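You operate a simulated robot arm through the tools that you are given. There is no shell and no other tool.

You run a simulated robot arm. Do the job below in one go: nothing can be reset, and whatever is moved stays where it is left.

TASK
Dose the batch as the dosing card says.
Fine: zero the counter first; put the lance back in its cup and shut the lid of that tub afterwards; the skid pump keeps running.

It is judged by the outcome, as a careful person would: the job done as asked, and still so three seconds after it is handed in. It fails if anything else is knocked over, pushed out of place, dropped, spilled or broken. A push-on lid holds only when it is set on centred and level and pressed home; a screw cap is set on level and turned clockwise until tight.

THE ROBOT
A 7-joint arm with a two-finger parallel gripper, fixed in place. Base frame: the origin is on the floor under the middle of its stand, x ahead of it, y to its left, z up; the work surface is at about z = 800. Lengths are in mm, angles in degrees, forces in N, time in s.
With the tool pointing down near the work surface it reaches from about 240 to 680 mm from the base axis. Its first joint turns from -66.0 to 66.0 degrees. Payload 2.4 kg.
The tool frame sits at the grasp point between the pads (the TCP): z along the fingers, y along the line on which they close. The tips reach 30 mm beyond it. The gripper opens to 94 mm. The fingers are 28 mm wide and 10 mm thick; the gripper's body (50 by 96 mm) begins 55 mm behind the TCP.
Orientation is that of the tool frame in the base frame, as [roll, pitch, yaw] about the fixed x, y, z axes, in that order (R = Rz(yaw) Ry(pitch) Rx(roll)). With the fingers straight down and closing along the base's y, the tool's x points along the base's -x, its y along +y and its z along -z.

THE INTERFACE
- The arm moves only by the tool step_arm. Its argument "deltas" is one flat list of numbers, 6 for each row, row after row: the shift along the tool's x, y, z in cm, then the turn, a rotation vector about the tool's x, y, z in degrees. In form: [dx, dy, dz, rx, ry, rz, dx, dy, dz, rx, ry, rz, ...]. A call has 1 to 20 rows; each row shifts and turns the commanded pose from where the row before left it, along the tool's axes as they then stand. "fingers" is the opening in per cent of the stroke, from 0 (shut) to 100 (fully open), set as the call begins (left out, the last holds). Rows are played at 5 a second. More than 50 mm and 8.6 degrees between two rows, or a gripper value outside its range, and nothing of the call is played. A pose out of reach is approached as far as the arm can. The call stops where the force on the tool passes 70 N (or 10 N more than at its start, if that is more) or the arm is blocked; 0.2 s more then pass. The fingers move at their own pace (about 153 mm/s each) and stop on an object; they squeeze with about 28 N. The grip force told is the motor's: it shows also when the fingers shut on nothing. Time passes only in rows, and 0.2 s behind the last, so rows that do not move let the fingers close. The reply holds the time, the measured pose of the TCP, the force on the tool along the base axes, the opening and the grip force, in the units named above and with some noise, with the torque about the TCP (base axes, N m) and any sound that the robot's microphone picked up.
- Cameras (640 x 400 px; columns grow to the right, rows downward): "scene" is fixed at [60, 474.9, 1442.6]; the picture's right is [-0.68, -0.74, 0.00], its down [-0.42, 0.39, -0.82] and it looks along [0.60, -0.55, -0.57] (base axes); focal length 214 px, centre (320, 200). "wrist" rides on the gripper at [76, 14, -102] in the tool frame; the picture's right is [-0.18, 0.98, 0.00], its down [-0.75, -0.14, -0.64] and it looks along [-0.63, -0.12, 0.77] (tool axes); focal length 243 px, centre (320, 200). There is no depth. A picture from a camera that has moved, and an enlarged one, comes with that camera's place and axes in the base frame and with its lens. The place of the scene camera against the robot may be out by one fixed shift of up to 18 mm in any direction.
- get_image(camera): a new picture of that camera. The clock stands still meanwhile.
- zoom(camera, box): a new picture of the part [left, top, right, bottom] of that camera's present view, enlarged. The clock stands still meanwhile.
- sign_off(): hands the job in; it is judged then, once.

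Nothing tells you positions but the pictures and the camera data. Unless the task says otherwise, let go and move clear before handing in.

The tools are called as name(argument=value, ...) on one line, values as JSON. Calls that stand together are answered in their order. step_arm: Moves the arm, as the interface text tells. Its arguments: {"type":"object","properties":{"deltas":{"type":"array"},"fingers":{"type":"number"}},"required":["deltas"]} The other tools are called the same way: get_image (camera) takes a picture; zoom (camera, box) takes an enlarged picture of a part of a camera's view; sign_off () hands the job in.

At the start:

```text
t: 0.0
tool_pos: [309.0, 95.7, 1301.7]
orientation: [-180.0, 0.0, 179.9]
contact_force: [-0.1, -0.4, -0.6]
wrist_torque: [-0.02, -0.02, 0.02]
opening: 94.2
gripper_force: 0.0
```

scene: 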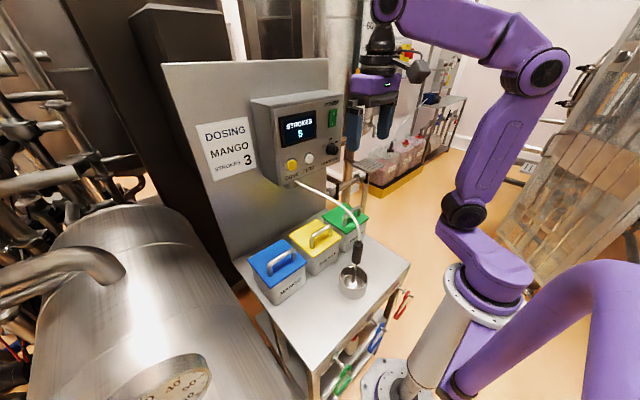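
wrist: 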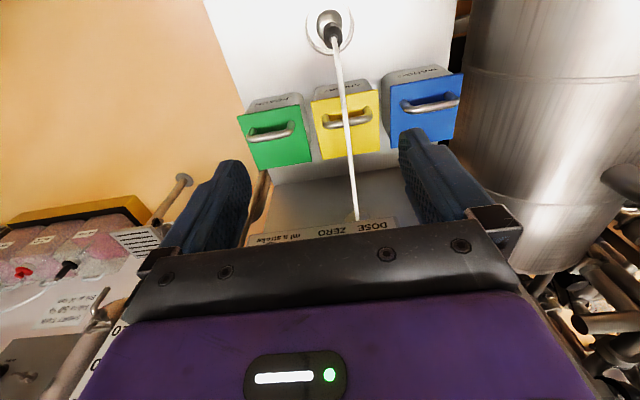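

I see a dosing panel with a card (MANGO, 3 strokes), a counter showing something, buttons, three tubs (blue, yellow, green) and a lance in a cup. I'll take closer looks before moving.

zoom(camera="scene", box=[190, 80, 350, 200])

zoom(camera="scene", box=[230, 180, 420, 310])

zoom(camera="wrist", box=[220, 0, 480, 170])

zoom(camera="wrist", box=[230, 160, 430, 260])

```text
3.33 times, centred on (270, 140) of scene
camera zoom: at [60.0, 474.9, 1442.6], right [-0.68, -0.74, 0.0], down [-0.42, 0.39, -0.82], along [0.6, -0.55, -0.57], focal length 715 px, centre (487, 400)
```

zoom: 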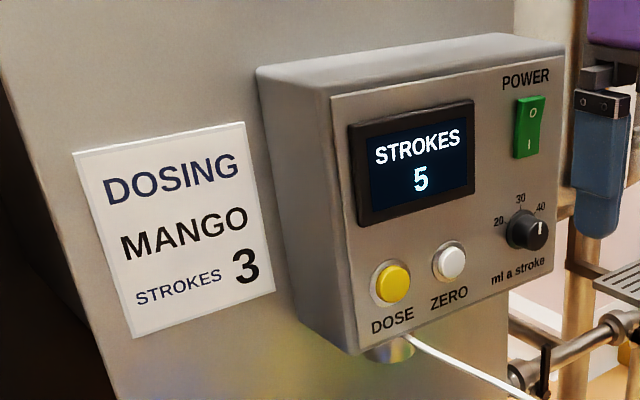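

```text
3.08 times, centred on (325, 245) of scene
camera zoom: at [60.0, 474.9, 1442.6], right [-0.68, -0.74, 0.0], down [-0.42, 0.39, -0.82], along [0.6, -0.55, -0.57], focal length 660 px, centre (305, 62)
```

zoom: 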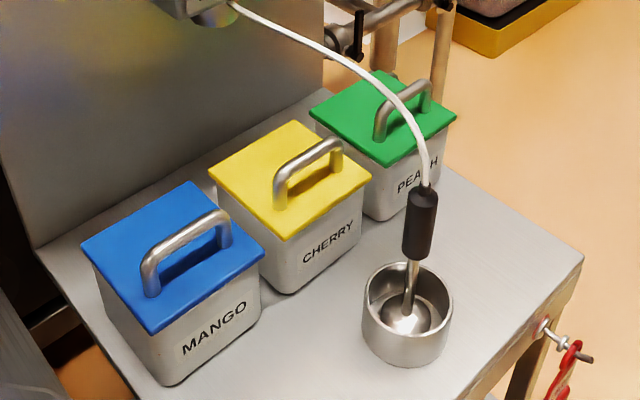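

```text
2.35 times, centred on (350, 85) of wrist
camera zoom: at [234.1, 109.2, 1404.9], right [0.18, 0.98, 0.0], down [0.75, -0.14, 0.64], along [0.63, -0.12, -0.77], focal length 571 px, centre (249, 471)
```

zoom: 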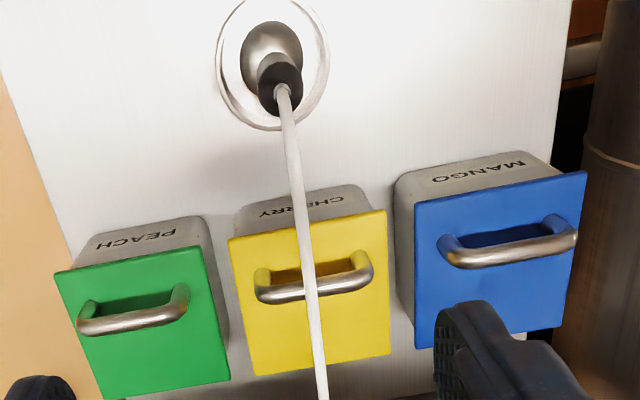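

```text
3.20 times, centred on (330, 210) of wrist
camera zoom: at [234.1, 109.2, 1404.9], right [0.18, 0.98, 0.0], down [0.75, -0.14, 0.64], along [0.63, -0.12, -0.77], focal length 776 px, centre (288, 168)
```

zoom: 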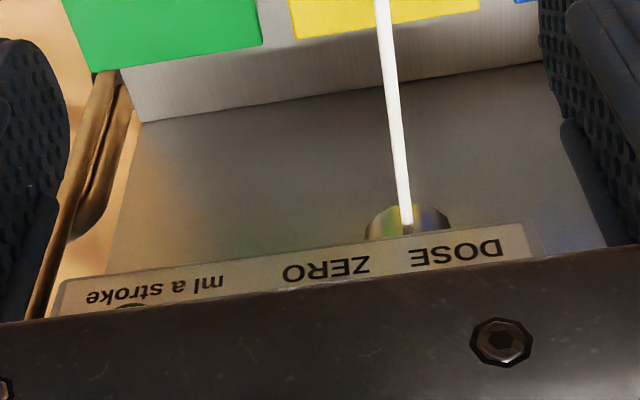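

The card says MANGO with 3 strokes, and the counter shows 5. The tubs sit at about x≈450 (mango y≈287), the lance cup at about (280,119), and the button face at about x≈556. I'll tilt the tool up where it is to get a clear wrist view of the box.

step_arm(deltas=[0, 0, 0, 0, -7.5, 0, 0, 0, 0, 0, -7.5, 0, 0, 0, 0, 0, -7.5, 0, 0, 0, 0, 0, -7.5, 0, 0, 0, 0, 0, -7.5, 0, 0, 0, 0, 0, -7.5, 0, 0, 0, 0, 0, 0, 0], fingers=0)

get_image(camera="wrist")

get_image(camera="scene")

```text
t: 1.6
tool_pos: [308.2, 95.8, 1303.0]
orientation: [179.9, 45.1, 179.9]
contact_force: [0.6, -0.1, -0.5]
wrist_torque: [0.01, -0.04, -0.03]
opening: 0.3
gripper_force: 28.1
```

```text
taken
camera wrist: at [183.5, 109.5, 1320.6], right [0.13, 0.98, 0.13], down [0.08, -0.14, 0.99], along [0.99, -0.12, -0.09], focal length 243 px, centre (320, 200)
```

wrist: 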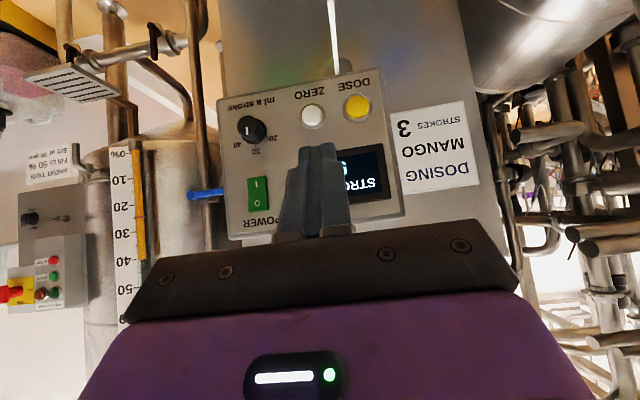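

```text
taken
```

scene: 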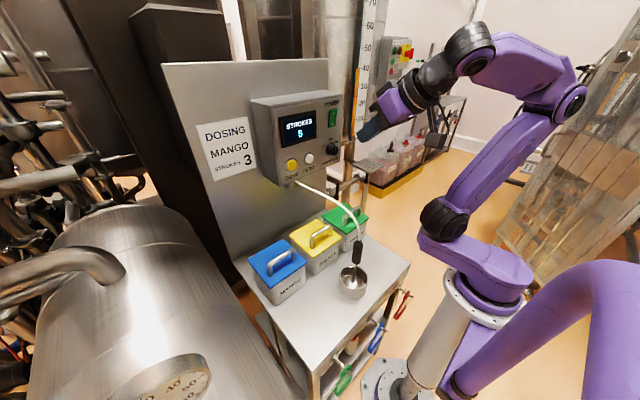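

The wrist camera now sees the box face upside down. I'll zoom in on the buttons, the knob and the sign beside it.

zoom(camera="wrist", box=[200, 60, 480, 240])

zoom(camera="wrist", box=[0, 130, 160, 320])

zoom(camera="wrist", box=[270, 0, 400, 80])

```text
2.22 times, centred on (340, 150) of wrist
camera zoom: at [183.5, 109.5, 1320.6], right [0.13, 0.98, 0.13], down [0.08, -0.14, 0.99], along [0.99, -0.12, -0.09], focal length 539 px, centre (276, 311)
```

zoom: 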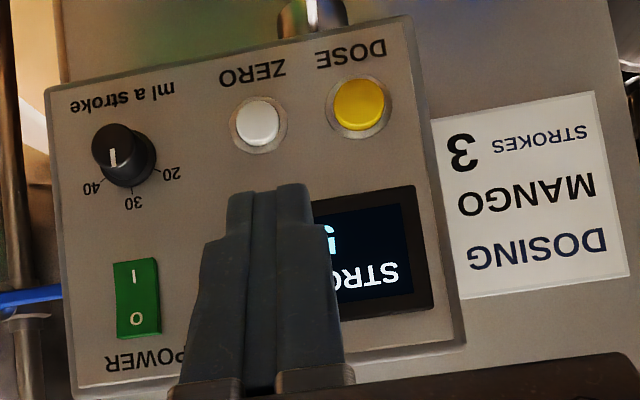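

```text
2.11 times, centred on (80, 225) of wrist
camera zoom: at [183.5, 109.5, 1320.6], right [0.13, 0.98, 0.13], down [0.08, -0.14, 0.99], along [0.99, -0.12, -0.09], focal length 511 px, centre (825, 147)
```

zoom: 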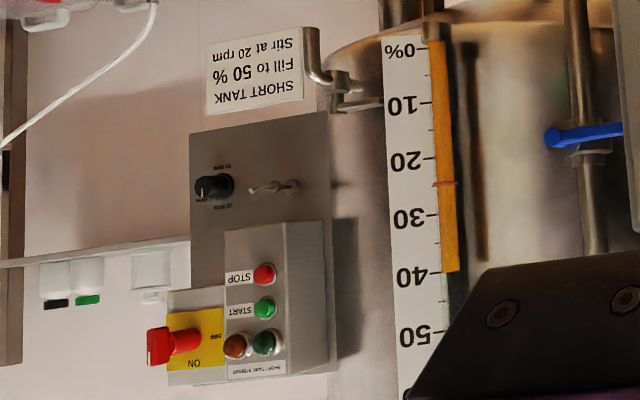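

```text
4.92 times, centred on (335, 40) of wrist
camera zoom: at [183.5, 109.5, 1320.6], right [0.13, 0.98, 0.13], down [0.08, -0.14, 0.99], along [0.99, -0.12, -0.09], focal length 1194 px, centre (246, 988)
```

zoom: 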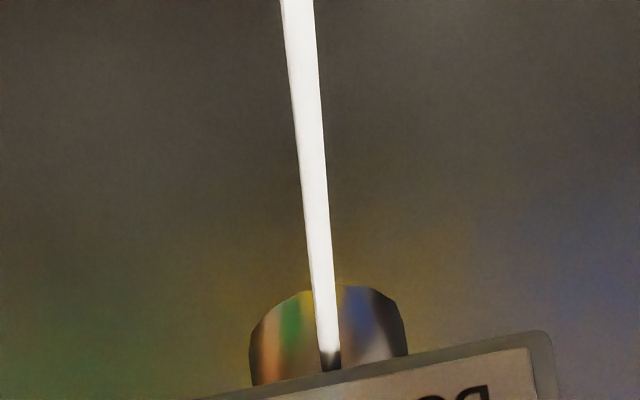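

The DOSE button is at about (550,141,1148) and ZERO at about (550,69,1147), with the hose lower at z≈1100. I'll tilt to 30° below horizontal and stop about 40 mm short of ZERO.

step_arm(deltas=[0, 0, 0, 0, -7.5, 0, 0, 0, 0, 0, -7.5, 0, 0.6, -0.34, 2.6, 0, 0, 0, 0.6, -0.34, 2.6, 0, 0, 0, 0.6, -0.34, 2.6, 0, 0, 0, 0.6, -0.34, 2.6, 0, 0, 0, 0.6, -0.34, 2.6, 0, 0, 0, 0.6, -0.34, 2.6, 0, 0, 0, 0.6, -0.34, 2.6, 0, 0, 0, 0.6, -0.34, 2.6, 0, 0, 0, 0, 0, 0, 0, 0, 0])

get_image(camera="wrist")

get_image(camera="scene")

```text
t: 4.0
tool_pos: [464.9, 68.8, 1156.4]
orientation: [-180.0, 59.9, -179.9]
contact_force: [0.3, -0.8, 0.4]
wrist_torque: [0.0, 0.01, -0.02]
opening: 0.0
gripper_force: 28.1
```

```text
taken
camera wrist: at [338.3, 83.9, 1141.4], right [0.09, 0.98, 0.16], down [-0.18, -0.14, 0.97], along [0.98, -0.12, 0.16], focal length 243 px, centre (320, 200)
```

wrist: 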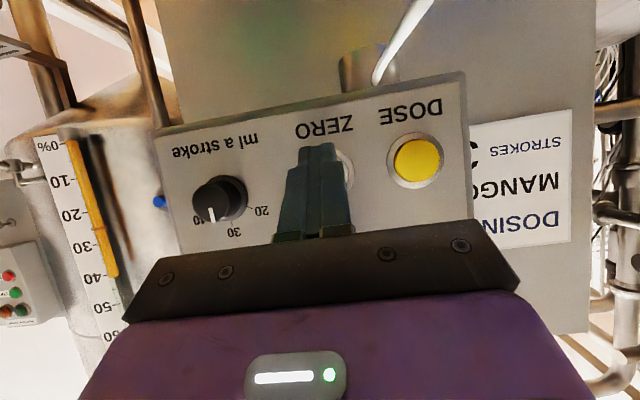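

```text
taken
```

scene: 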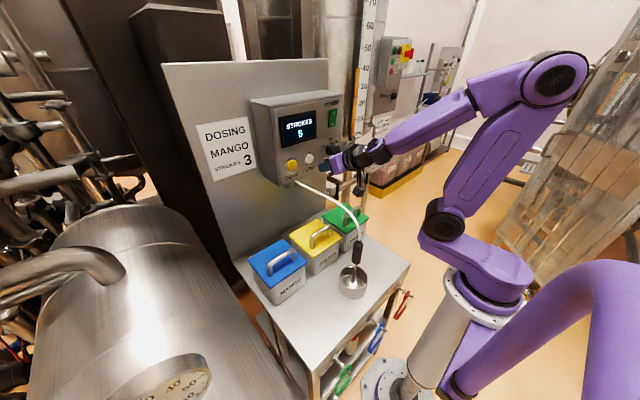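

DOSE triangulates to about (541,140,1154) and ZERO to about (541,70,1153). My leading fingertip edge is lined up with ZERO, so I'll approach along +x in small steps.

step_arm(deltas=[-0.6, 0.14, 1.04, 0, 0, 0, -0.6, 0, 1.04, 0, 0, 0, -0.55, 0, 0.95, 0, 0, 0, -0.1, 0, 0.173, 0, 0, 0, -0.1, 0, 0.173, 0, 0, 0, -0.1, 0, 0.173, 0, 0, 0])

get_image(camera="wrist")

zoom(camera="scene", box=[240, 80, 400, 200])

```text
t: 5.4
tool_pos: [506.2, 69.3, 1156.6]
orientation: [180.0, 60.0, 179.9]
contact_force: [-3.1, -0.2, 0.7]
wrist_torque: [-0.02, -0.02, 0.0]
opening: 0.0
gripper_force: 28.0
heard: click
```

```text
taken
camera wrist: at [380.6, 83.2, 1142.0], right [0.09, 0.98, 0.16], down [-0.18, -0.14, 0.97], along [0.98, -0.12, 0.16], focal length 243 px, centre (320, 200)
```

wrist: 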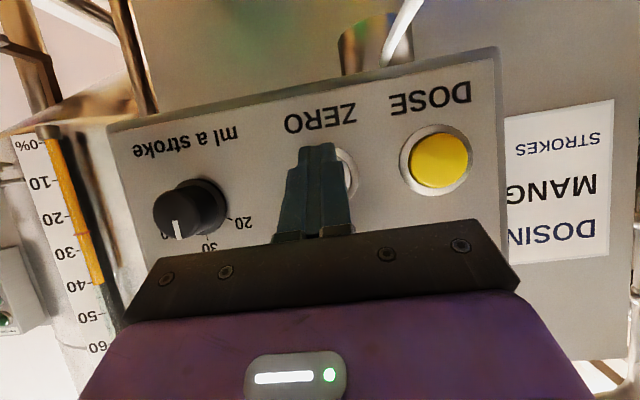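

```text
3.33 times, centred on (320, 140) of scene
camera zoom: at [59.9, 474.9, 1442.6], right [-0.68, -0.74, 0.0], down [-0.42, 0.39, -0.82], along [0.6, -0.55, -0.57], focal length 715 px, centre (320, 400)
```

zoom: 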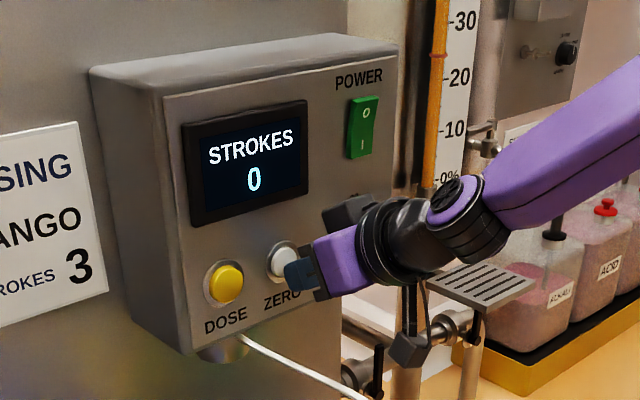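

ZERO clicked and the counter shows 0. I'll back off, rise, point the tool down again and move over the mango tub to look at its lid.

step_arm(deltas=[1.0, 0, -1.732, 0, 0, 0, 1.5, 0, -2.6, 0, 0, 0, 1.5, 0, -2.6, 0, 0, 0, -2.9, 0, -1.6, 0, 0, 0, -2.9, 0, -1.6, 0, 0, 0, -2.4, 0, -1.4, 0, 0, 0, 0, 0, 0, 0, 7.5, 0, 0, 0, 0, 0, 7.5, 0, 0, 0, 0, 0, 7.5, 0, 0, 0, 0, 0, 7.5, 0, 0, 0, 0, 0, 7.5, 0, 0, 0, 0, 0, 7.5, 0, 0, 0, 0, 0, 7.5, 0, 0, 0, 0, 0, 7.5, 0, 0, 0, 0, 0, 0, 0])

```text
t: 8.6
tool_pos: [427.3, 70.4, 1250.1]
orientation: [180.0, -0.1, 180.0]
contact_force: [-0.6, 0.3, 0.7]
wrist_torque: [-0.02, 0.0, 0.0]
opening: 0.0
gripper_force: 28.1
```

The tool is pointing down at (427,70,1250). I'll slide across to the mango side and look down at the tubs and table.

step_arm(deltas=[0.88, 3.87, 0.83, 0, 0, 0, 0.88, 3.87, 0.83, 0, 0, 0, 0.88, 3.87, 0.83, 0, 0, 0, 0.88, 3.87, 0.83, 0, 0, 0, 0.88, 3.87, 0.83, 0, 0, 0, 0.88, 3.87, 0.83, 0, 0, 0, 0, 0, 0, 0, 0, 0])

get_image(camera="wrist")

get_image(camera="scene")

```text
t: 10.2
tool_pos: [374.0, 302.8, 1199.3]
orientation: [180.0, 0.1, 179.9]
contact_force: [-0.3, 0.7, 0.3]
wrist_torque: [0.01, 0.0, -0.02]
opening: 0.0
gripper_force: 27.6
```

```text
taken
camera wrist: at [300.3, 315.7, 1302.4], right [0.19, 0.98, 0.0], down [0.75, -0.14, 0.64], along [0.63, -0.12, -0.77], focal length 243 px, centre (320, 200)
```

wrist: 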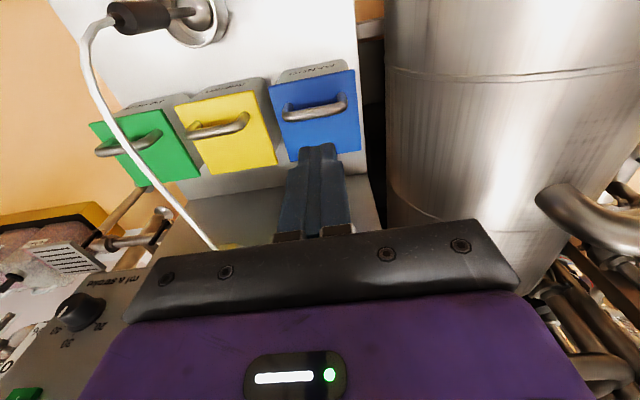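

```text
taken
```

scene: 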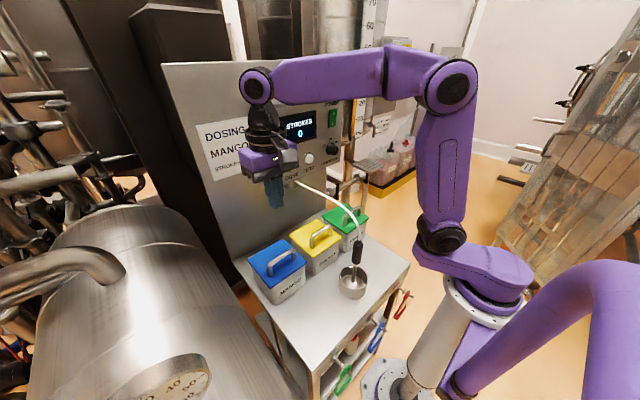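

The mango lid centre is at about (438,282,915), with the handle bar running roughly along y. I'll zoom in for detail.

zoom(camera="wrist", box=[240, 40, 400, 200])

zoom(camera="scene", box=[225, 220, 345, 310])

zoom(camera="scene", box=[310, 200, 430, 310])

zoom(camera="wrist", box=[60, 0, 260, 120])

```text
2.50 times, centred on (320, 120) of wrist
camera zoom: at [300.3, 315.7, 1302.4], right [0.19, 0.98, 0.0], down [0.75, -0.14, 0.64], along [0.63, -0.12, -0.77], focal length 606 px, centre (320, 400)
```

zoom: 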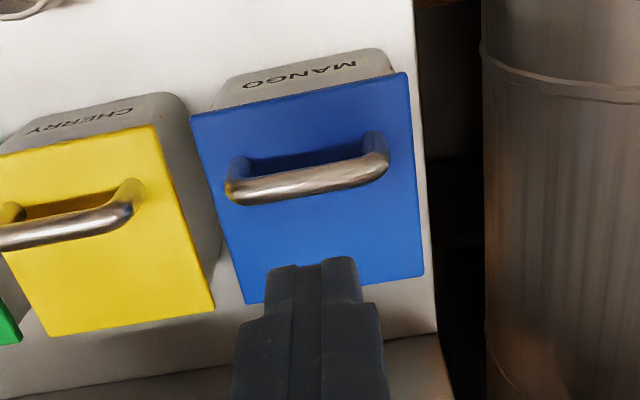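

```text
4.44 times, centred on (285, 265) of scene
camera zoom: at [60.0, 474.9, 1442.6], right [-0.68, -0.74, 0.0], down [-0.42, 0.39, -0.82], along [0.6, -0.55, -0.57], focal length 953 px, centre (476, -89)
```

zoom: 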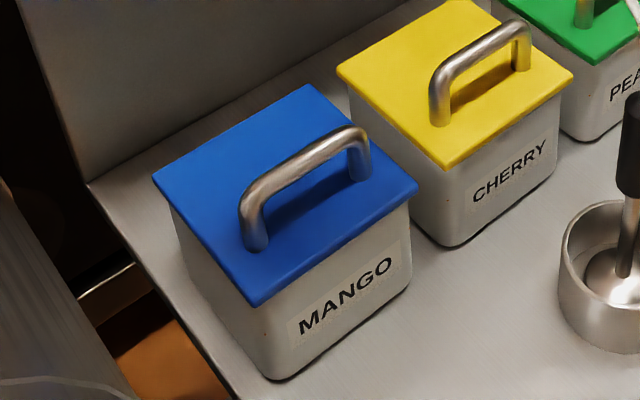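

```text
3.64 times, centred on (370, 255) of scene
camera zoom: at [60.0, 474.9, 1442.6], right [-0.68, -0.74, 0.0], down [-0.42, 0.39, -0.82], along [0.6, -0.55, -0.57], focal length 780 px, centre (138, 0)
```

zoom: 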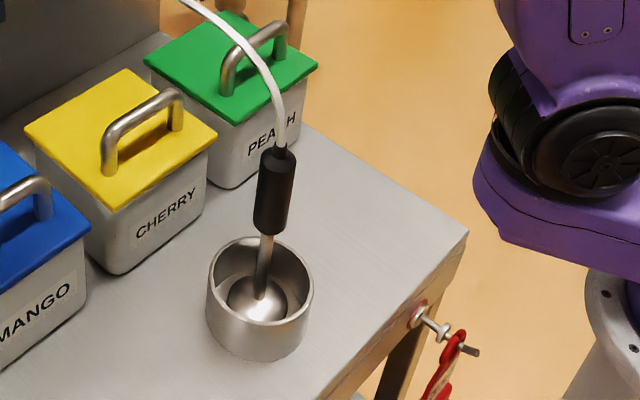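

```text
3.20 times, centred on (160, 60) of wrist
camera zoom: at [300.3, 315.7, 1302.4], right [0.19, 0.98, 0.0], down [0.75, -0.14, 0.64], along [0.63, -0.12, -0.77], focal length 776 px, centre (832, 648)
```

zoom: 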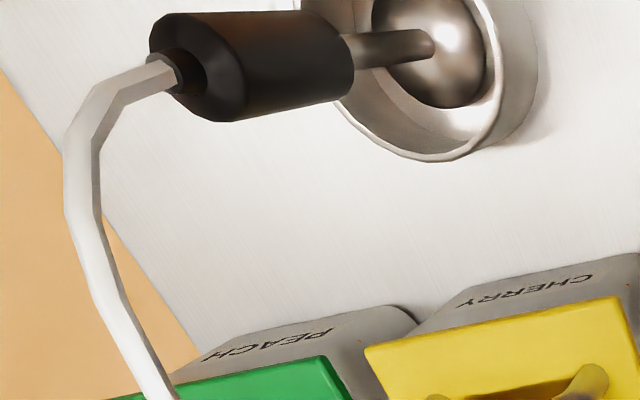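

The lid is about 135 mm square, x 390–526 and y 215–349, with its top at z≈900. The handle bar lies along y at about (428,284,943), offset toward the front, so the lid may be hinged at the back. I'll turn the gripper 90° so the fingers close across the bar.

step_arm(deltas=[0, 0, 0, 0, 0, 8.2, 0, 0, 0, 0, 0, 8.2, 0, 0, 0, 0, 0, 8.2, 0, 0, 0, 0, 0, 8.2, 0, 0, 0, 0, 0, 8.2, 0, 0, 0, 0, 0, 8.2, 0, 0, 0, 0, 0, 8.2, 0, 0, 0, 0, 0, 8.2, 0, 0, 0, 0, 0, 8.2, 0, 0, 0, 0, 0, 8.2, 0, 0, 0, 0, 0, 8, 0, 0, 0, 0, 0, 0], fingers=50)

get_image(camera="wrist")

```text
t: 12.8
tool_pos: [375.3, 300.5, 1202.4]
orientation: [-179.9, 0.0, 89.8]
contact_force: [0.1, 0.2, 0.1]
wrist_torque: [0.03, -0.01, -0.01]
opening: 47.0
gripper_force: 0.1
```

```text
taken
camera wrist: at [390.0, 377.0, 1304.3], right [0.98, -0.19, 0.0], down [-0.14, -0.75, 0.64], along [-0.12, -0.63, -0.77], focal length 243 px, centre (320, 200)
```

wrist: 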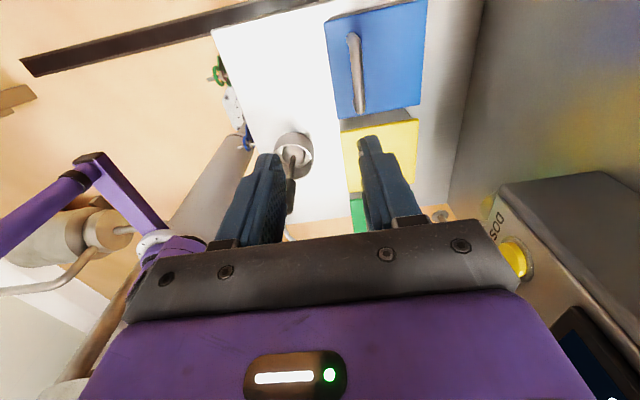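

The rotation worked and this view from the +y side is useful. I'll zoom in on the lid and the area behind it.

zoom(camera="wrist", box=[200, 0, 500, 190])

```text
2.11 times, centred on (350, 95) of wrist
camera zoom: at [390.0, 377.0, 1304.3], right [0.98, -0.19, 0.0], down [-0.14, -0.75, 0.64], along [-0.12, -0.63, -0.77], focal length 511 px, centre (257, 421)
```

zoom: 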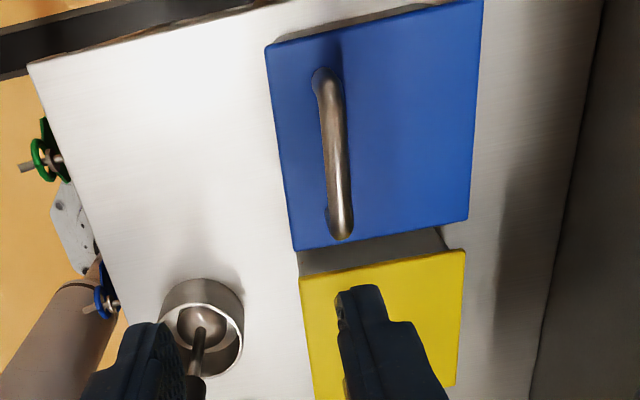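

Handle bar at about x=422, y 247–328, z≈950, and the panel stands back at x≈644. I'll descend to just above the handle and refine.

step_arm(deltas=[-0.29, 0.954, 3.85, 0, 0, 0, -0.29, 0.954, 3.85, 0, 0, 0, -0.29, 0.954, 3.85, 0, 0, 0, -0.29, 0.954, 3.85, 0, 0, 0, -0.29, 0.954, 3.85, 0, 0, 0, 0, 0, 0, 0, 0, 0])

get_image(camera="wrist")

zoom(camera="scene", box=[210, 180, 370, 310])

```text
t: 14.2
tool_pos: [422.7, 285.3, 1007.8]
orientation: [-180.0, 0.0, 90.0]
contact_force: [0.6, 1.0, 0.2]
wrist_torque: [-0.01, -0.04, -0.01]
opening: 47.0
gripper_force: 0.0
```

```text
taken
camera wrist: at [437.3, 361.0, 1110.3], right [0.98, -0.19, 0.0], down [-0.14, -0.75, 0.64], along [-0.12, -0.63, -0.77], focal length 243 px, centre (320, 200)
```

wrist: 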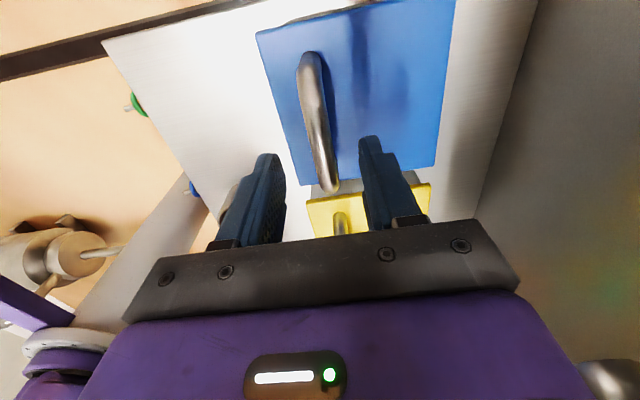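

```text
3.08 times, centred on (290, 245) of scene
camera zoom: at [60.0, 474.9, 1442.6], right [-0.68, -0.74, 0.0], down [-0.42, 0.39, -0.82], along [0.6, -0.55, -0.57], focal length 660 px, centre (412, 62)
```

zoom: 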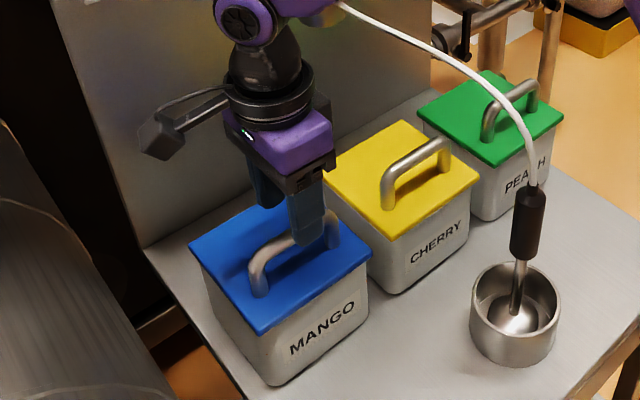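

The fingers straddle the bar at x≈423. I'll descend to z≈948 and close on it.

step_arm(deltas=[0, 0, 2, 0, 0, 0, 0, 0, 2, 0, 0, 0, 0, 0, 1, 0, 0, 0, 0, 0, 1, 0, 0, 0, 0, 0, 0, 0, 0, 0])

get_image(camera="wrist")

zoom(camera="scene", box=[220, 210, 340, 310])

```text
t: 15.4
tool_pos: [421.0, 288.0, 947.7]
orientation: [-180.0, 0.0, 90.1]
contact_force: [-0.7, -0.3, 0.8]
wrist_torque: [0.02, 0.0, 0.02]
opening: 47.1
gripper_force: 0.0
```

```text
taken
camera wrist: at [435.9, 362.9, 1051.0], right [0.98, -0.18, 0.0], down [-0.14, -0.75, 0.64], along [-0.12, -0.63, -0.77], focal length 243 px, centre (320, 200)
```

wrist: 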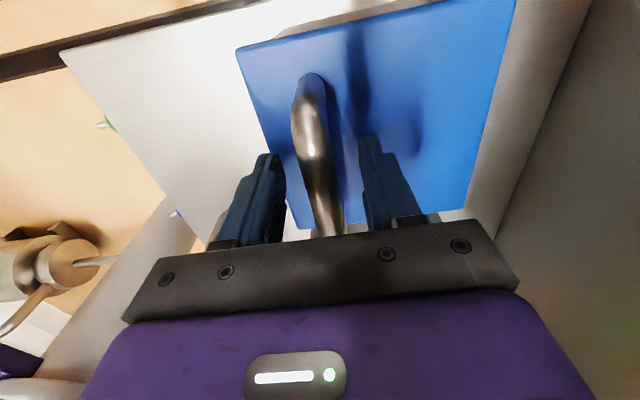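

```text
4.00 times, centred on (280, 260) of scene
camera zoom: at [60.0, 474.9, 1442.6], right [-0.68, -0.74, 0.0], down [-0.42, 0.39, -0.82], along [0.6, -0.55, -0.57], focal length 858 px, centre (480, -40)
```

zoom: 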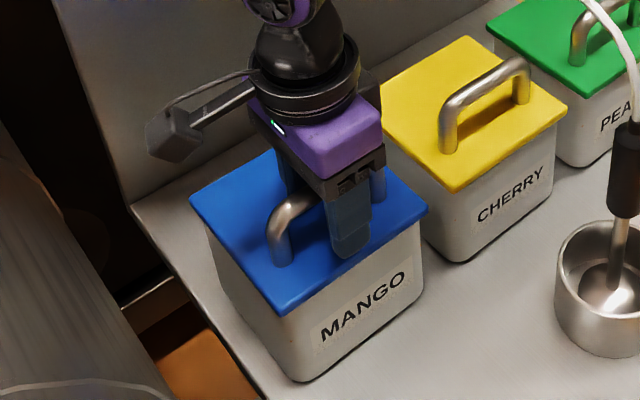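

The fingers straddle the handle on both sides. I'll close now.

step_arm(deltas=[0, 0, 0, 0, 0, 0, 0, 0, 0, 0, 0, 0, 0, 0, 0, 0, 0, 0], fingers=0)

get_image(camera="wrist")

```text
t: 16.2
tool_pos: [422.1, 287.0, 948.7]
orientation: [179.7, -0.1, 90.0]
contact_force: [21.1, 3.2, -9.7]
wrist_torque: [0.17, 0.1, 0.11]
opening: 19.8
gripper_force: 44.8
```

```text
taken
camera wrist: at [437.9, 362.6, 1051.6], right [0.98, -0.19, 0.0], down [-0.15, -0.75, 0.64], along [-0.12, -0.63, -0.77], focal length 243 px, centre (320, 200)
```

wrist: 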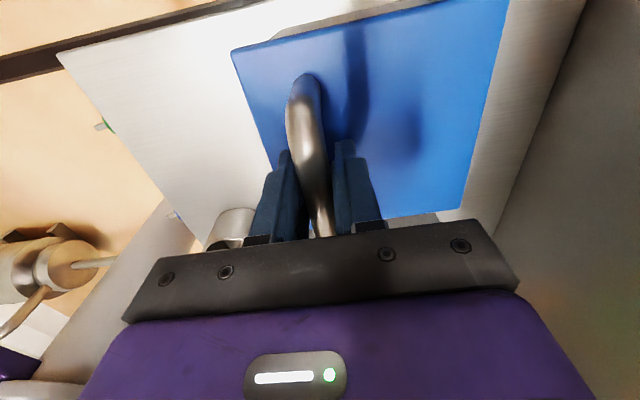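

Gripped at about 20 mm opening, with 21 N sideways, so the bar is a few mm further in +x. I'll relieve that sideways load first.

step_arm(deltas=[0, 0.2, 0, 0, 0, 0, 0, 0, 0, 0, 0, 0])

```text
t: 16.8
tool_pos: [423.5, 287.6, 948.8]
orientation: [-180.0, 0.0, 89.9]
contact_force: [7.2, -1.8, 1.4]
wrist_torque: [0.72, 0.03, -0.07]
opening: 19.8
gripper_force: 45.4
```

Force is down to 7 N. I'll shift another 1 mm, then lift gently to test whether the lid is hinged or loose.

step_arm(deltas=[0, 0.1, 0, 0, 0, 0, 0, 0, -0.2, 0, 0, 0, 0, 0, -0.2, 0, 0, 0, 0, 0, 0, 0, 0, 0])

get_image(camera="wrist")

zoom(camera="scene", box=[220, 210, 340, 310])

```text
t: 17.8
tool_pos: [426.2, 286.7, 952.6]
orientation: [-179.8, 0.0, 90.1]
contact_force: [-6.5, 2.4, -1.9]
wrist_torque: [-0.81, 0.24, -0.06]
opening: 19.5
gripper_force: 44.9
```

```text
taken
camera wrist: at [440.3, 363.0, 1055.3], right [0.98, -0.18, 0.0], down [-0.14, -0.75, 0.64], along [-0.12, -0.63, -0.77], focal length 243 px, centre (320, 200)
```

wrist: 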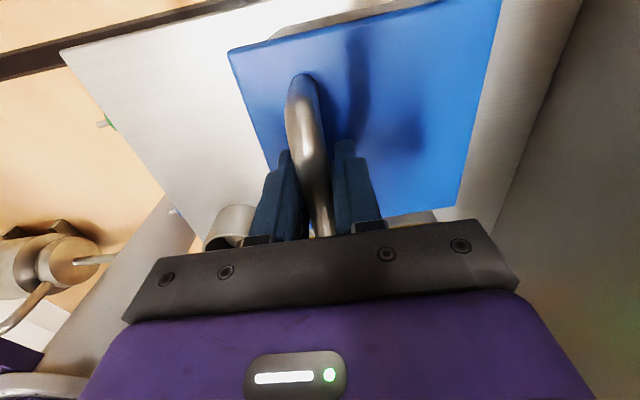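

```text
4.00 times, centred on (280, 260) of scene
camera zoom: at [59.8, 475.0, 1442.6], right [-0.68, -0.74, 0.0], down [-0.42, 0.39, -0.82], along [0.6, -0.55, -0.57], focal length 858 px, centre (480, -40)
```

zoom: 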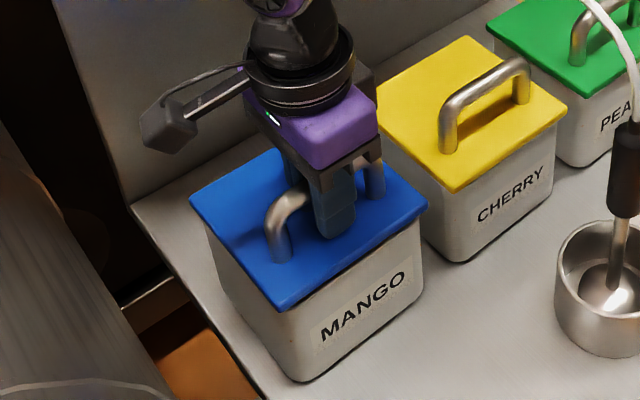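

Lifting takes almost no force, and the lid's front edge seems to be rising. I'll lift another 12 mm and compare.

step_arm(deltas=[0, 0, -0.3, 0, 0, 0, 0, 0, -0.3, 0, 0, 0, 0, 0, -0.3, 0, 0, 0, 0, 0, -0.3, 0, 0, 0, 0, 0, 0, 0, 0, 0])

get_image(camera="wrist")

zoom(camera="scene", box=[220, 210, 340, 310])

```text
t: 19.0
tool_pos: [431.3, 287.7, 963.9]
orientation: [179.3, -0.4, 89.7]
contact_force: [46.4, 4.5, -33.3]
wrist_torque: [-0.47, 0.43, 0.24]
opening: 19.8
gripper_force: 45.3
```

```text
taken
camera wrist: at [445.5, 362.1, 1067.5], right [0.98, -0.19, 0.01], down [-0.15, -0.76, 0.64], along [-0.11, -0.63, -0.77], focal length 243 px, centre (320, 200)
```

wrist: 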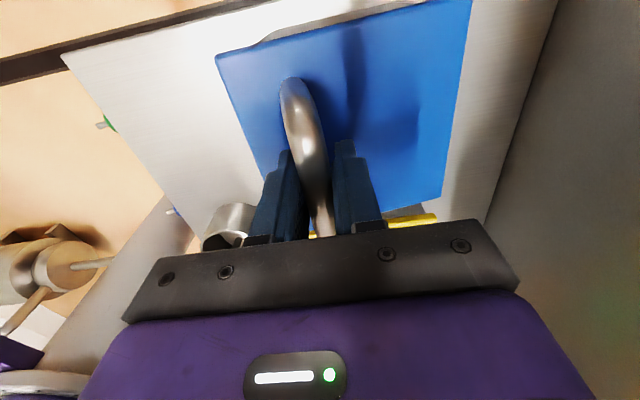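

```text
4.00 times, centred on (280, 260) of scene
camera zoom: at [61.9, 475.4, 1442.4], right [-0.68, -0.74, 0.0], down [-0.42, 0.39, -0.82], along [0.6, -0.55, -0.58], focal length 858 px, centre (480, -40)
```

zoom: 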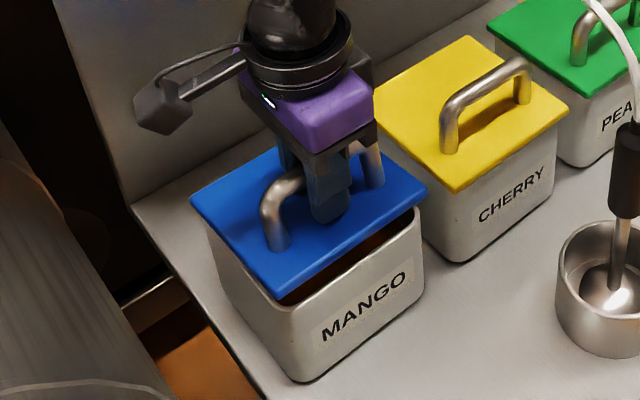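

The lid is hinged along its back edge: the front rose and the tool was dragged +x. I'll follow the arc about a hinge near (524, 902) with radius ≈110, in stages.

step_arm(deltas=[0, 0.37, 0, 0, 0, 0, 0, 0.37, 0, 0, 0, 0, 0, 0.35, -0.46, 0, 0, 0, 0, 0.35, -0.46, 0, 0, 0, 0, 0.39, -0.42, 0, 0, 0, 0, 0.39, -0.42, 0, 0, 0, 0, 0, 0, 0, 0, 0])

zoom(camera="scene", box=[220, 200, 340, 300])

```text
t: 20.6
tool_pos: [446.3, 287.2, 983.2]
orientation: [-179.8, 0.0, 90.0]
contact_force: [-10.2, -11.3, 6.4]
wrist_torque: [-0.36, 0.2, 0.03]
opening: 19.9
gripper_force: 45.1
```

```text
4.00 times, centred on (280, 250) of scene
camera zoom: at [59.6, 474.5, 1442.8], right [-0.68, -0.74, 0.0], down [-0.42, 0.39, -0.82], along [0.6, -0.55, -0.57], focal length 858 px, centre (480, 0)
```

zoom: 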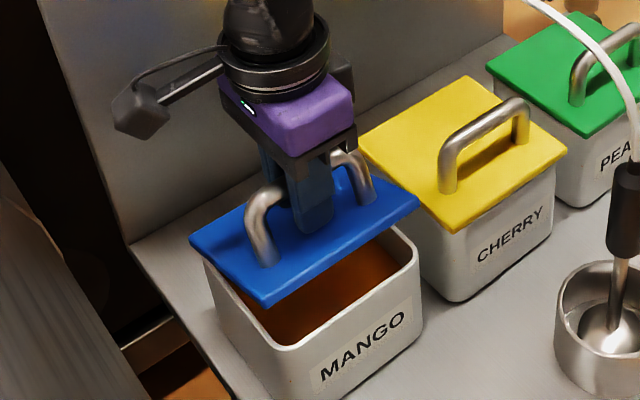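

The lid is swinging open smoothly with low force and the tub interior shows. I'll continue along the arc.

step_arm(deltas=[0, 0.39, -0.44, 0, 0, 0, 0, 0.39, -0.44, 0, 0, 0, 0, 0.48, -0.34, 0, 0, 0, 0, 0.48, -0.33, 0, 0, 0, 0, 0.52, -0.29, 0, 0, 0, 0, 0.51, -0.28, 0, 0, 0, 0, 0.54, -0.23, 0, 0, 0, 0, 0.54, -0.22, 0, 0, 0, 0, 0, 0, 0, 0, 0])

get_image(camera="wrist")

zoom(camera="scene", box=[210, 160, 370, 300])

```text
t: 22.6
tool_pos: [485.9, 286.2, 1008.0]
orientation: [179.8, -0.1, 90.0]
contact_force: [-3.3, 3.2, 4.9]
wrist_torque: [-0.3, 0.16, -0.03]
opening: 19.7
gripper_force: 45.5
```

```text
taken
camera wrist: at [501.0, 363.1, 1110.4], right [0.98, -0.18, 0.0], down [-0.14, -0.75, 0.64], along [-0.12, -0.63, -0.77], focal length 243 px, centre (320, 200)
```

wrist: 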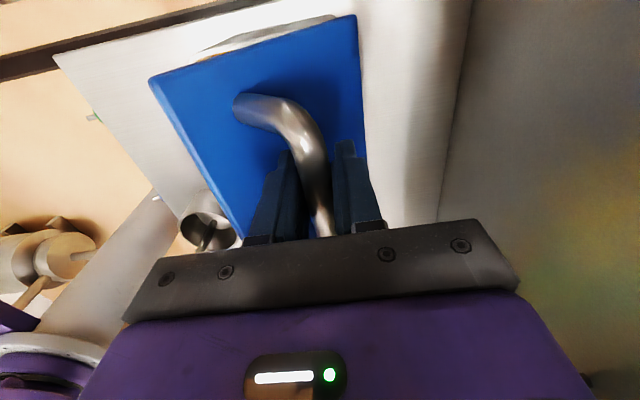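

```text
2.86 times, centred on (290, 230) of scene
camera zoom: at [59.8, 475.0, 1442.6], right [-0.68, -0.74, 0.0], down [-0.42, 0.39, -0.82], along [0.6, -0.55, -0.57], focal length 613 px, centre (406, 114)
```

zoom: 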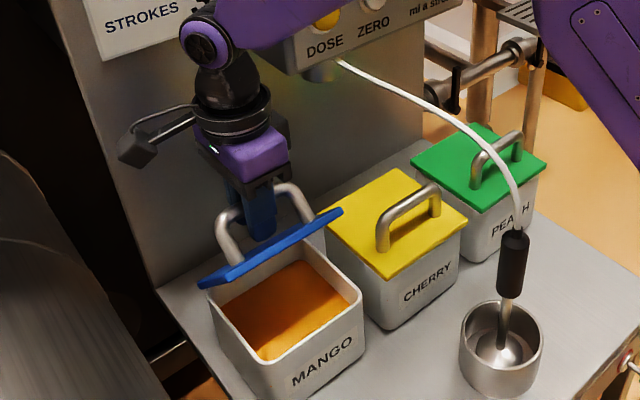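

About 45° open now. I'll check the whole scene for arm clearance before continuing.

get_image(camera="scene")

step_arm(deltas=[0, 0.56, -0.18, 0, 0, 0, 0, 0.56, -0.17, 0, 0, 0, 0, 0.58, -0.11, 0, 0, 0, 0, 0.57, -0.11, 0, 0, 0, 0, 0, 0, 0, 0, 0])

zoom(camera="scene", box=[190, 120, 370, 300])

```text
taken
```

scene: 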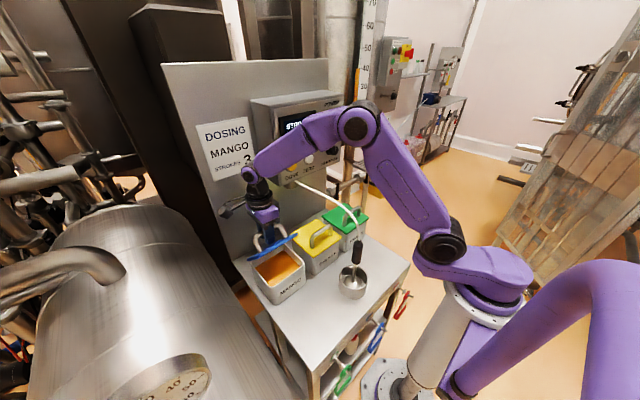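

```text
t: 23.8
tool_pos: [508.5, 287.1, 1012.2]
orientation: [180.0, 0.1, 90.0]
contact_force: [-2.9, 9.2, -0.3]
wrist_torque: [-0.21, 0.24, -0.03]
opening: 19.9
gripper_force: 45.4
```

```text
2.22 times, centred on (280, 210) of scene
camera zoom: at [59.9, 475.2, 1442.5], right [-0.68, -0.74, 0.0], down [-0.42, 0.39, -0.82], along [0.6, -0.55, -0.57], focal length 477 px, centre (409, 178)
```

zoom: 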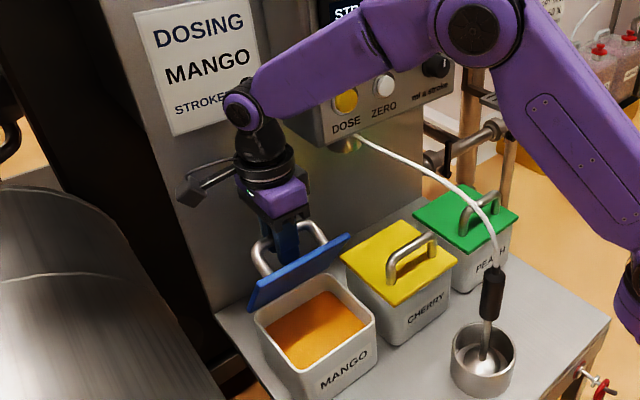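

Forces are small and the arm is clear of the box. I'll continue past upright, carefully.

step_arm(deltas=[0, 0.58, -0.05, 0, 0, 0, 0, 0.59, -0.05, 0, 0, 0, 0, 0.58, 0.01, 0, 0, 0, 0, 0.59, 0.01, 0, 0, 0, 0, 0.58, 0.07, 0, 0, 0, 0, 0.58, 0.07, 0, 0, 0, 0, 0, 0, 0, 0, 0])

get_image(camera="wrist")

zoom(camera="scene", box=[190, 120, 370, 300])

```text
t: 25.4
tool_pos: [542.4, 287.7, 1013.1]
orientation: [179.9, 0.0, 89.9]
contact_force: [-1.6, 9.1, 1.6]
wrist_torque: [-0.07, 0.2, -0.02]
opening: 19.7
gripper_force: 45.1
```

```text
taken
camera wrist: at [558.5, 362.8, 1116.0], right [0.98, -0.18, 0.0], down [-0.14, -0.75, 0.64], along [-0.12, -0.63, -0.77], focal length 243 px, centre (320, 200)
```

wrist: 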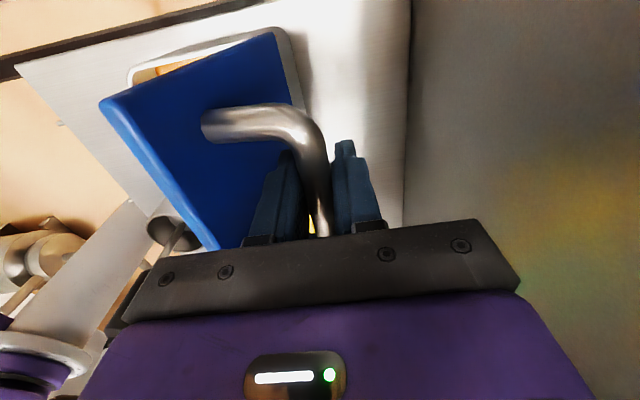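

```text
2.22 times, centred on (280, 210) of scene
camera zoom: at [59.9, 475.2, 1442.5], right [-0.68, -0.74, 0.0], down [-0.42, 0.39, -0.82], along [0.6, -0.55, -0.57], focal length 477 px, centre (409, 178)
```

zoom: 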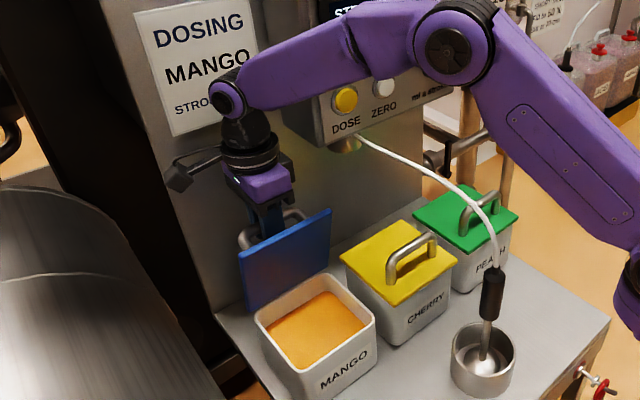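

About 75° open. I'll continue towards and just past 90°, watching the clearance to the panel.

step_arm(deltas=[0, 0.58, 0.13, 0, 0, 0, 0, 0.57, 0.13, 0, 0, 0, 0, 0.56, 0.19, 0, 0, 0, 0, 0.55, 0.2, 0, 0, 0, 0, 0.53, 0.24, 0, 0, 0, 0, 0.53, 0.25, 0, 0, 0, 0, 0, 0, 0, 0, 0])

get_image(camera="wrist")

zoom(camera="scene", box=[190, 120, 370, 300])

```text
t: 27.0
tool_pos: [576.8, 286.4, 1002.1]
orientation: [-179.9, 0.1, 89.9]
contact_force: [-2.9, 3.5, -3.0]
wrist_torque: [0.04, 0.11, 0.04]
opening: 19.7
gripper_force: 45.0
```

```text
taken
camera wrist: at [592.1, 362.8, 1103.8], right [0.98, -0.18, 0.0], down [-0.14, -0.75, 0.64], along [-0.12, -0.63, -0.77], focal length 243 px, centre (320, 200)
```

wrist: 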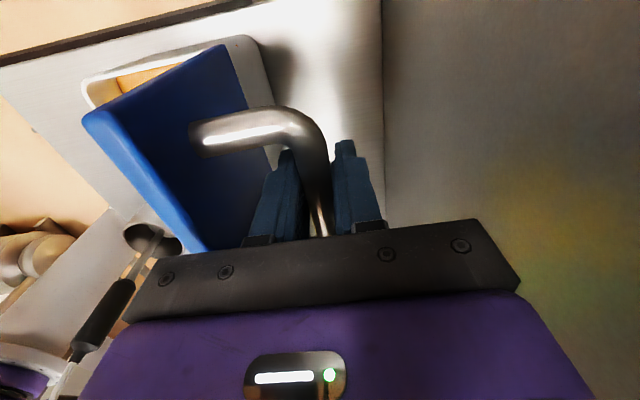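

```text
2.22 times, centred on (280, 210) of scene
camera zoom: at [60.0, 475.0, 1442.6], right [-0.68, -0.74, 0.0], down [-0.42, 0.39, -0.82], along [0.6, -0.55, -0.57], focal length 477 px, centre (409, 178)
```

zoom: 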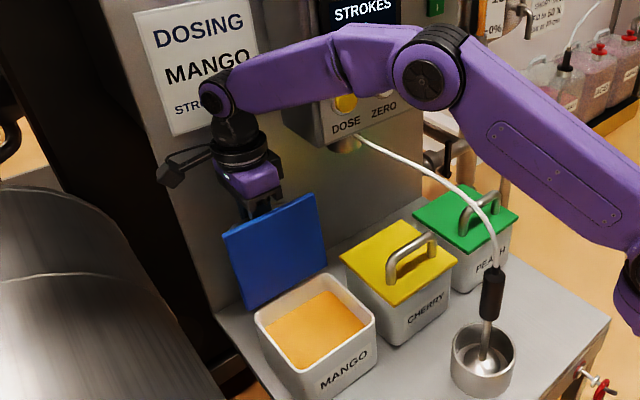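

About 93° open, already over centre. I'll go a few degrees more, with about 10 mm to spare from the panel at x≈645, to see if there's a stop.

step_arm(deltas=[0, 0.34, 0.18, 0, 0, 0, 0, 0.33, 0.2, 0, 0, 0, 0, 0.33, 0.22, 0, 0, 0, 0, 0, 0, 0, 0, 0])

zoom(camera="scene", box=[190, 120, 370, 300])

```text
t: 28.0
tool_pos: [586.9, 287.0, 995.5]
orientation: [-179.9, -0.1, 90.0]
contact_force: [-4.2, 1.8, -2.0]
wrist_torque: [-0.36, 0.17, 0.02]
opening: 19.6
gripper_force: 45.1
```

```text
2.22 times, centred on (280, 210) of scene
camera zoom: at [59.9, 475.0, 1442.6], right [-0.68, -0.74, 0.0], down [-0.42, 0.39, -0.82], along [0.6, -0.55, -0.57], focal length 477 px, centre (409, 178)
```

zoom: 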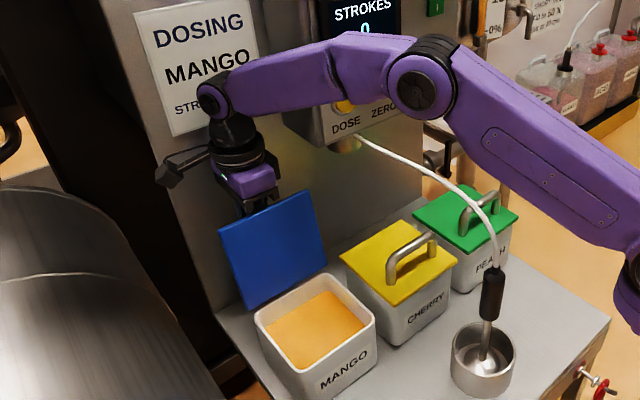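

Lid about 99° open with the forces calm. I'll open the fingers slightly so the lid settles back gently, and check.

step_arm(deltas=[0, 0, 0, 0, 0, 0, 0, 0, 0, 0, 0, 0, 0, 0, 0, 0, 0, 0], fingers=30)

get_image(camera="wrist")

zoom(camera="scene", box=[190, 120, 370, 300])

```text
t: 28.8
tool_pos: [587.5, 287.2, 995.7]
orientation: [-180.0, 0.0, 89.9]
contact_force: [-0.4, 0.5, -0.6]
wrist_torque: [-0.05, 0.0, 0.01]
opening: 28.1
gripper_force: 0.1
```

```text
taken
camera wrist: at [602.2, 362.3, 1098.3], right [0.98, -0.18, 0.0], down [-0.14, -0.75, 0.64], along [-0.12, -0.63, -0.77], focal length 243 px, centre (320, 200)
```

wrist: 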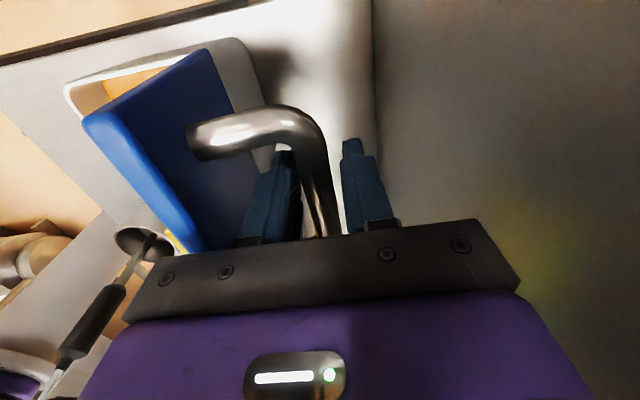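

```text
2.22 times, centred on (280, 210) of scene
camera zoom: at [60.0, 474.9, 1442.6], right [-0.68, -0.74, 0.0], down [-0.42, 0.39, -0.82], along [0.6, -0.55, -0.57], focal length 477 px, centre (409, 178)
```

zoom: 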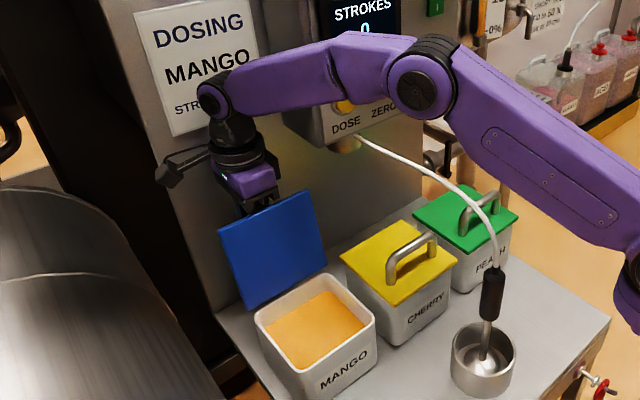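

The lid stays put with zero force on the tool. I'll widen slightly and rise straight up off the handle.

step_arm(deltas=[0, 0, 0, 0, 0, 0, 0, 0, -0.5, 0, 0, 0, 0, 0, -1, 0, 0, 0, 0, 0, -1.5, 0, 0, 0, 0, 0, -2, 0, 0, 0, 0, 0, -2, 0, 0, 0, 0, 0, 0, 0, 0, 0], fingers=40)

get_image(camera="wrist")

get_image(camera="scene")

```text
t: 30.4
tool_pos: [586.7, 285.4, 1064.5]
orientation: [-179.9, 0.0, 89.8]
contact_force: [0.0, -0.7, -0.3]
wrist_torque: [0.0, 0.02, -0.01]
opening: 37.6
gripper_force: 0.1
```

```text
taken
camera wrist: at [601.5, 361.7, 1166.5], right [0.98, -0.19, 0.0], down [-0.14, -0.75, 0.64], along [-0.12, -0.63, -0.77], focal length 243 px, centre (320, 200)
```

wrist: 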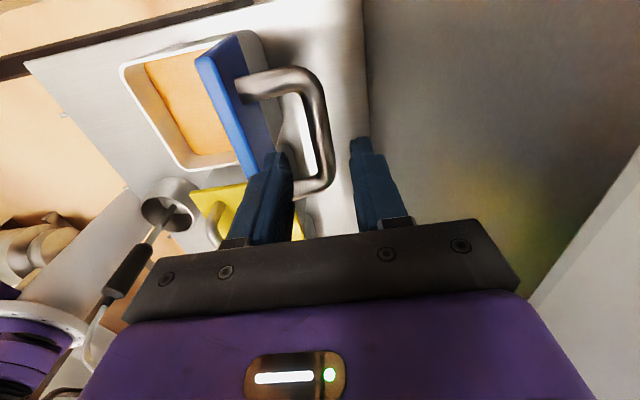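

```text
taken
```

scene: 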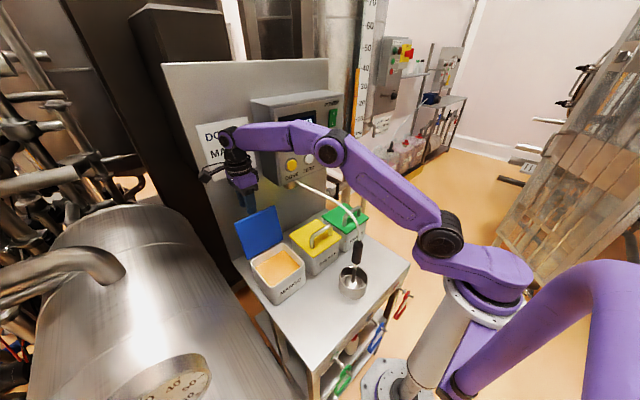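

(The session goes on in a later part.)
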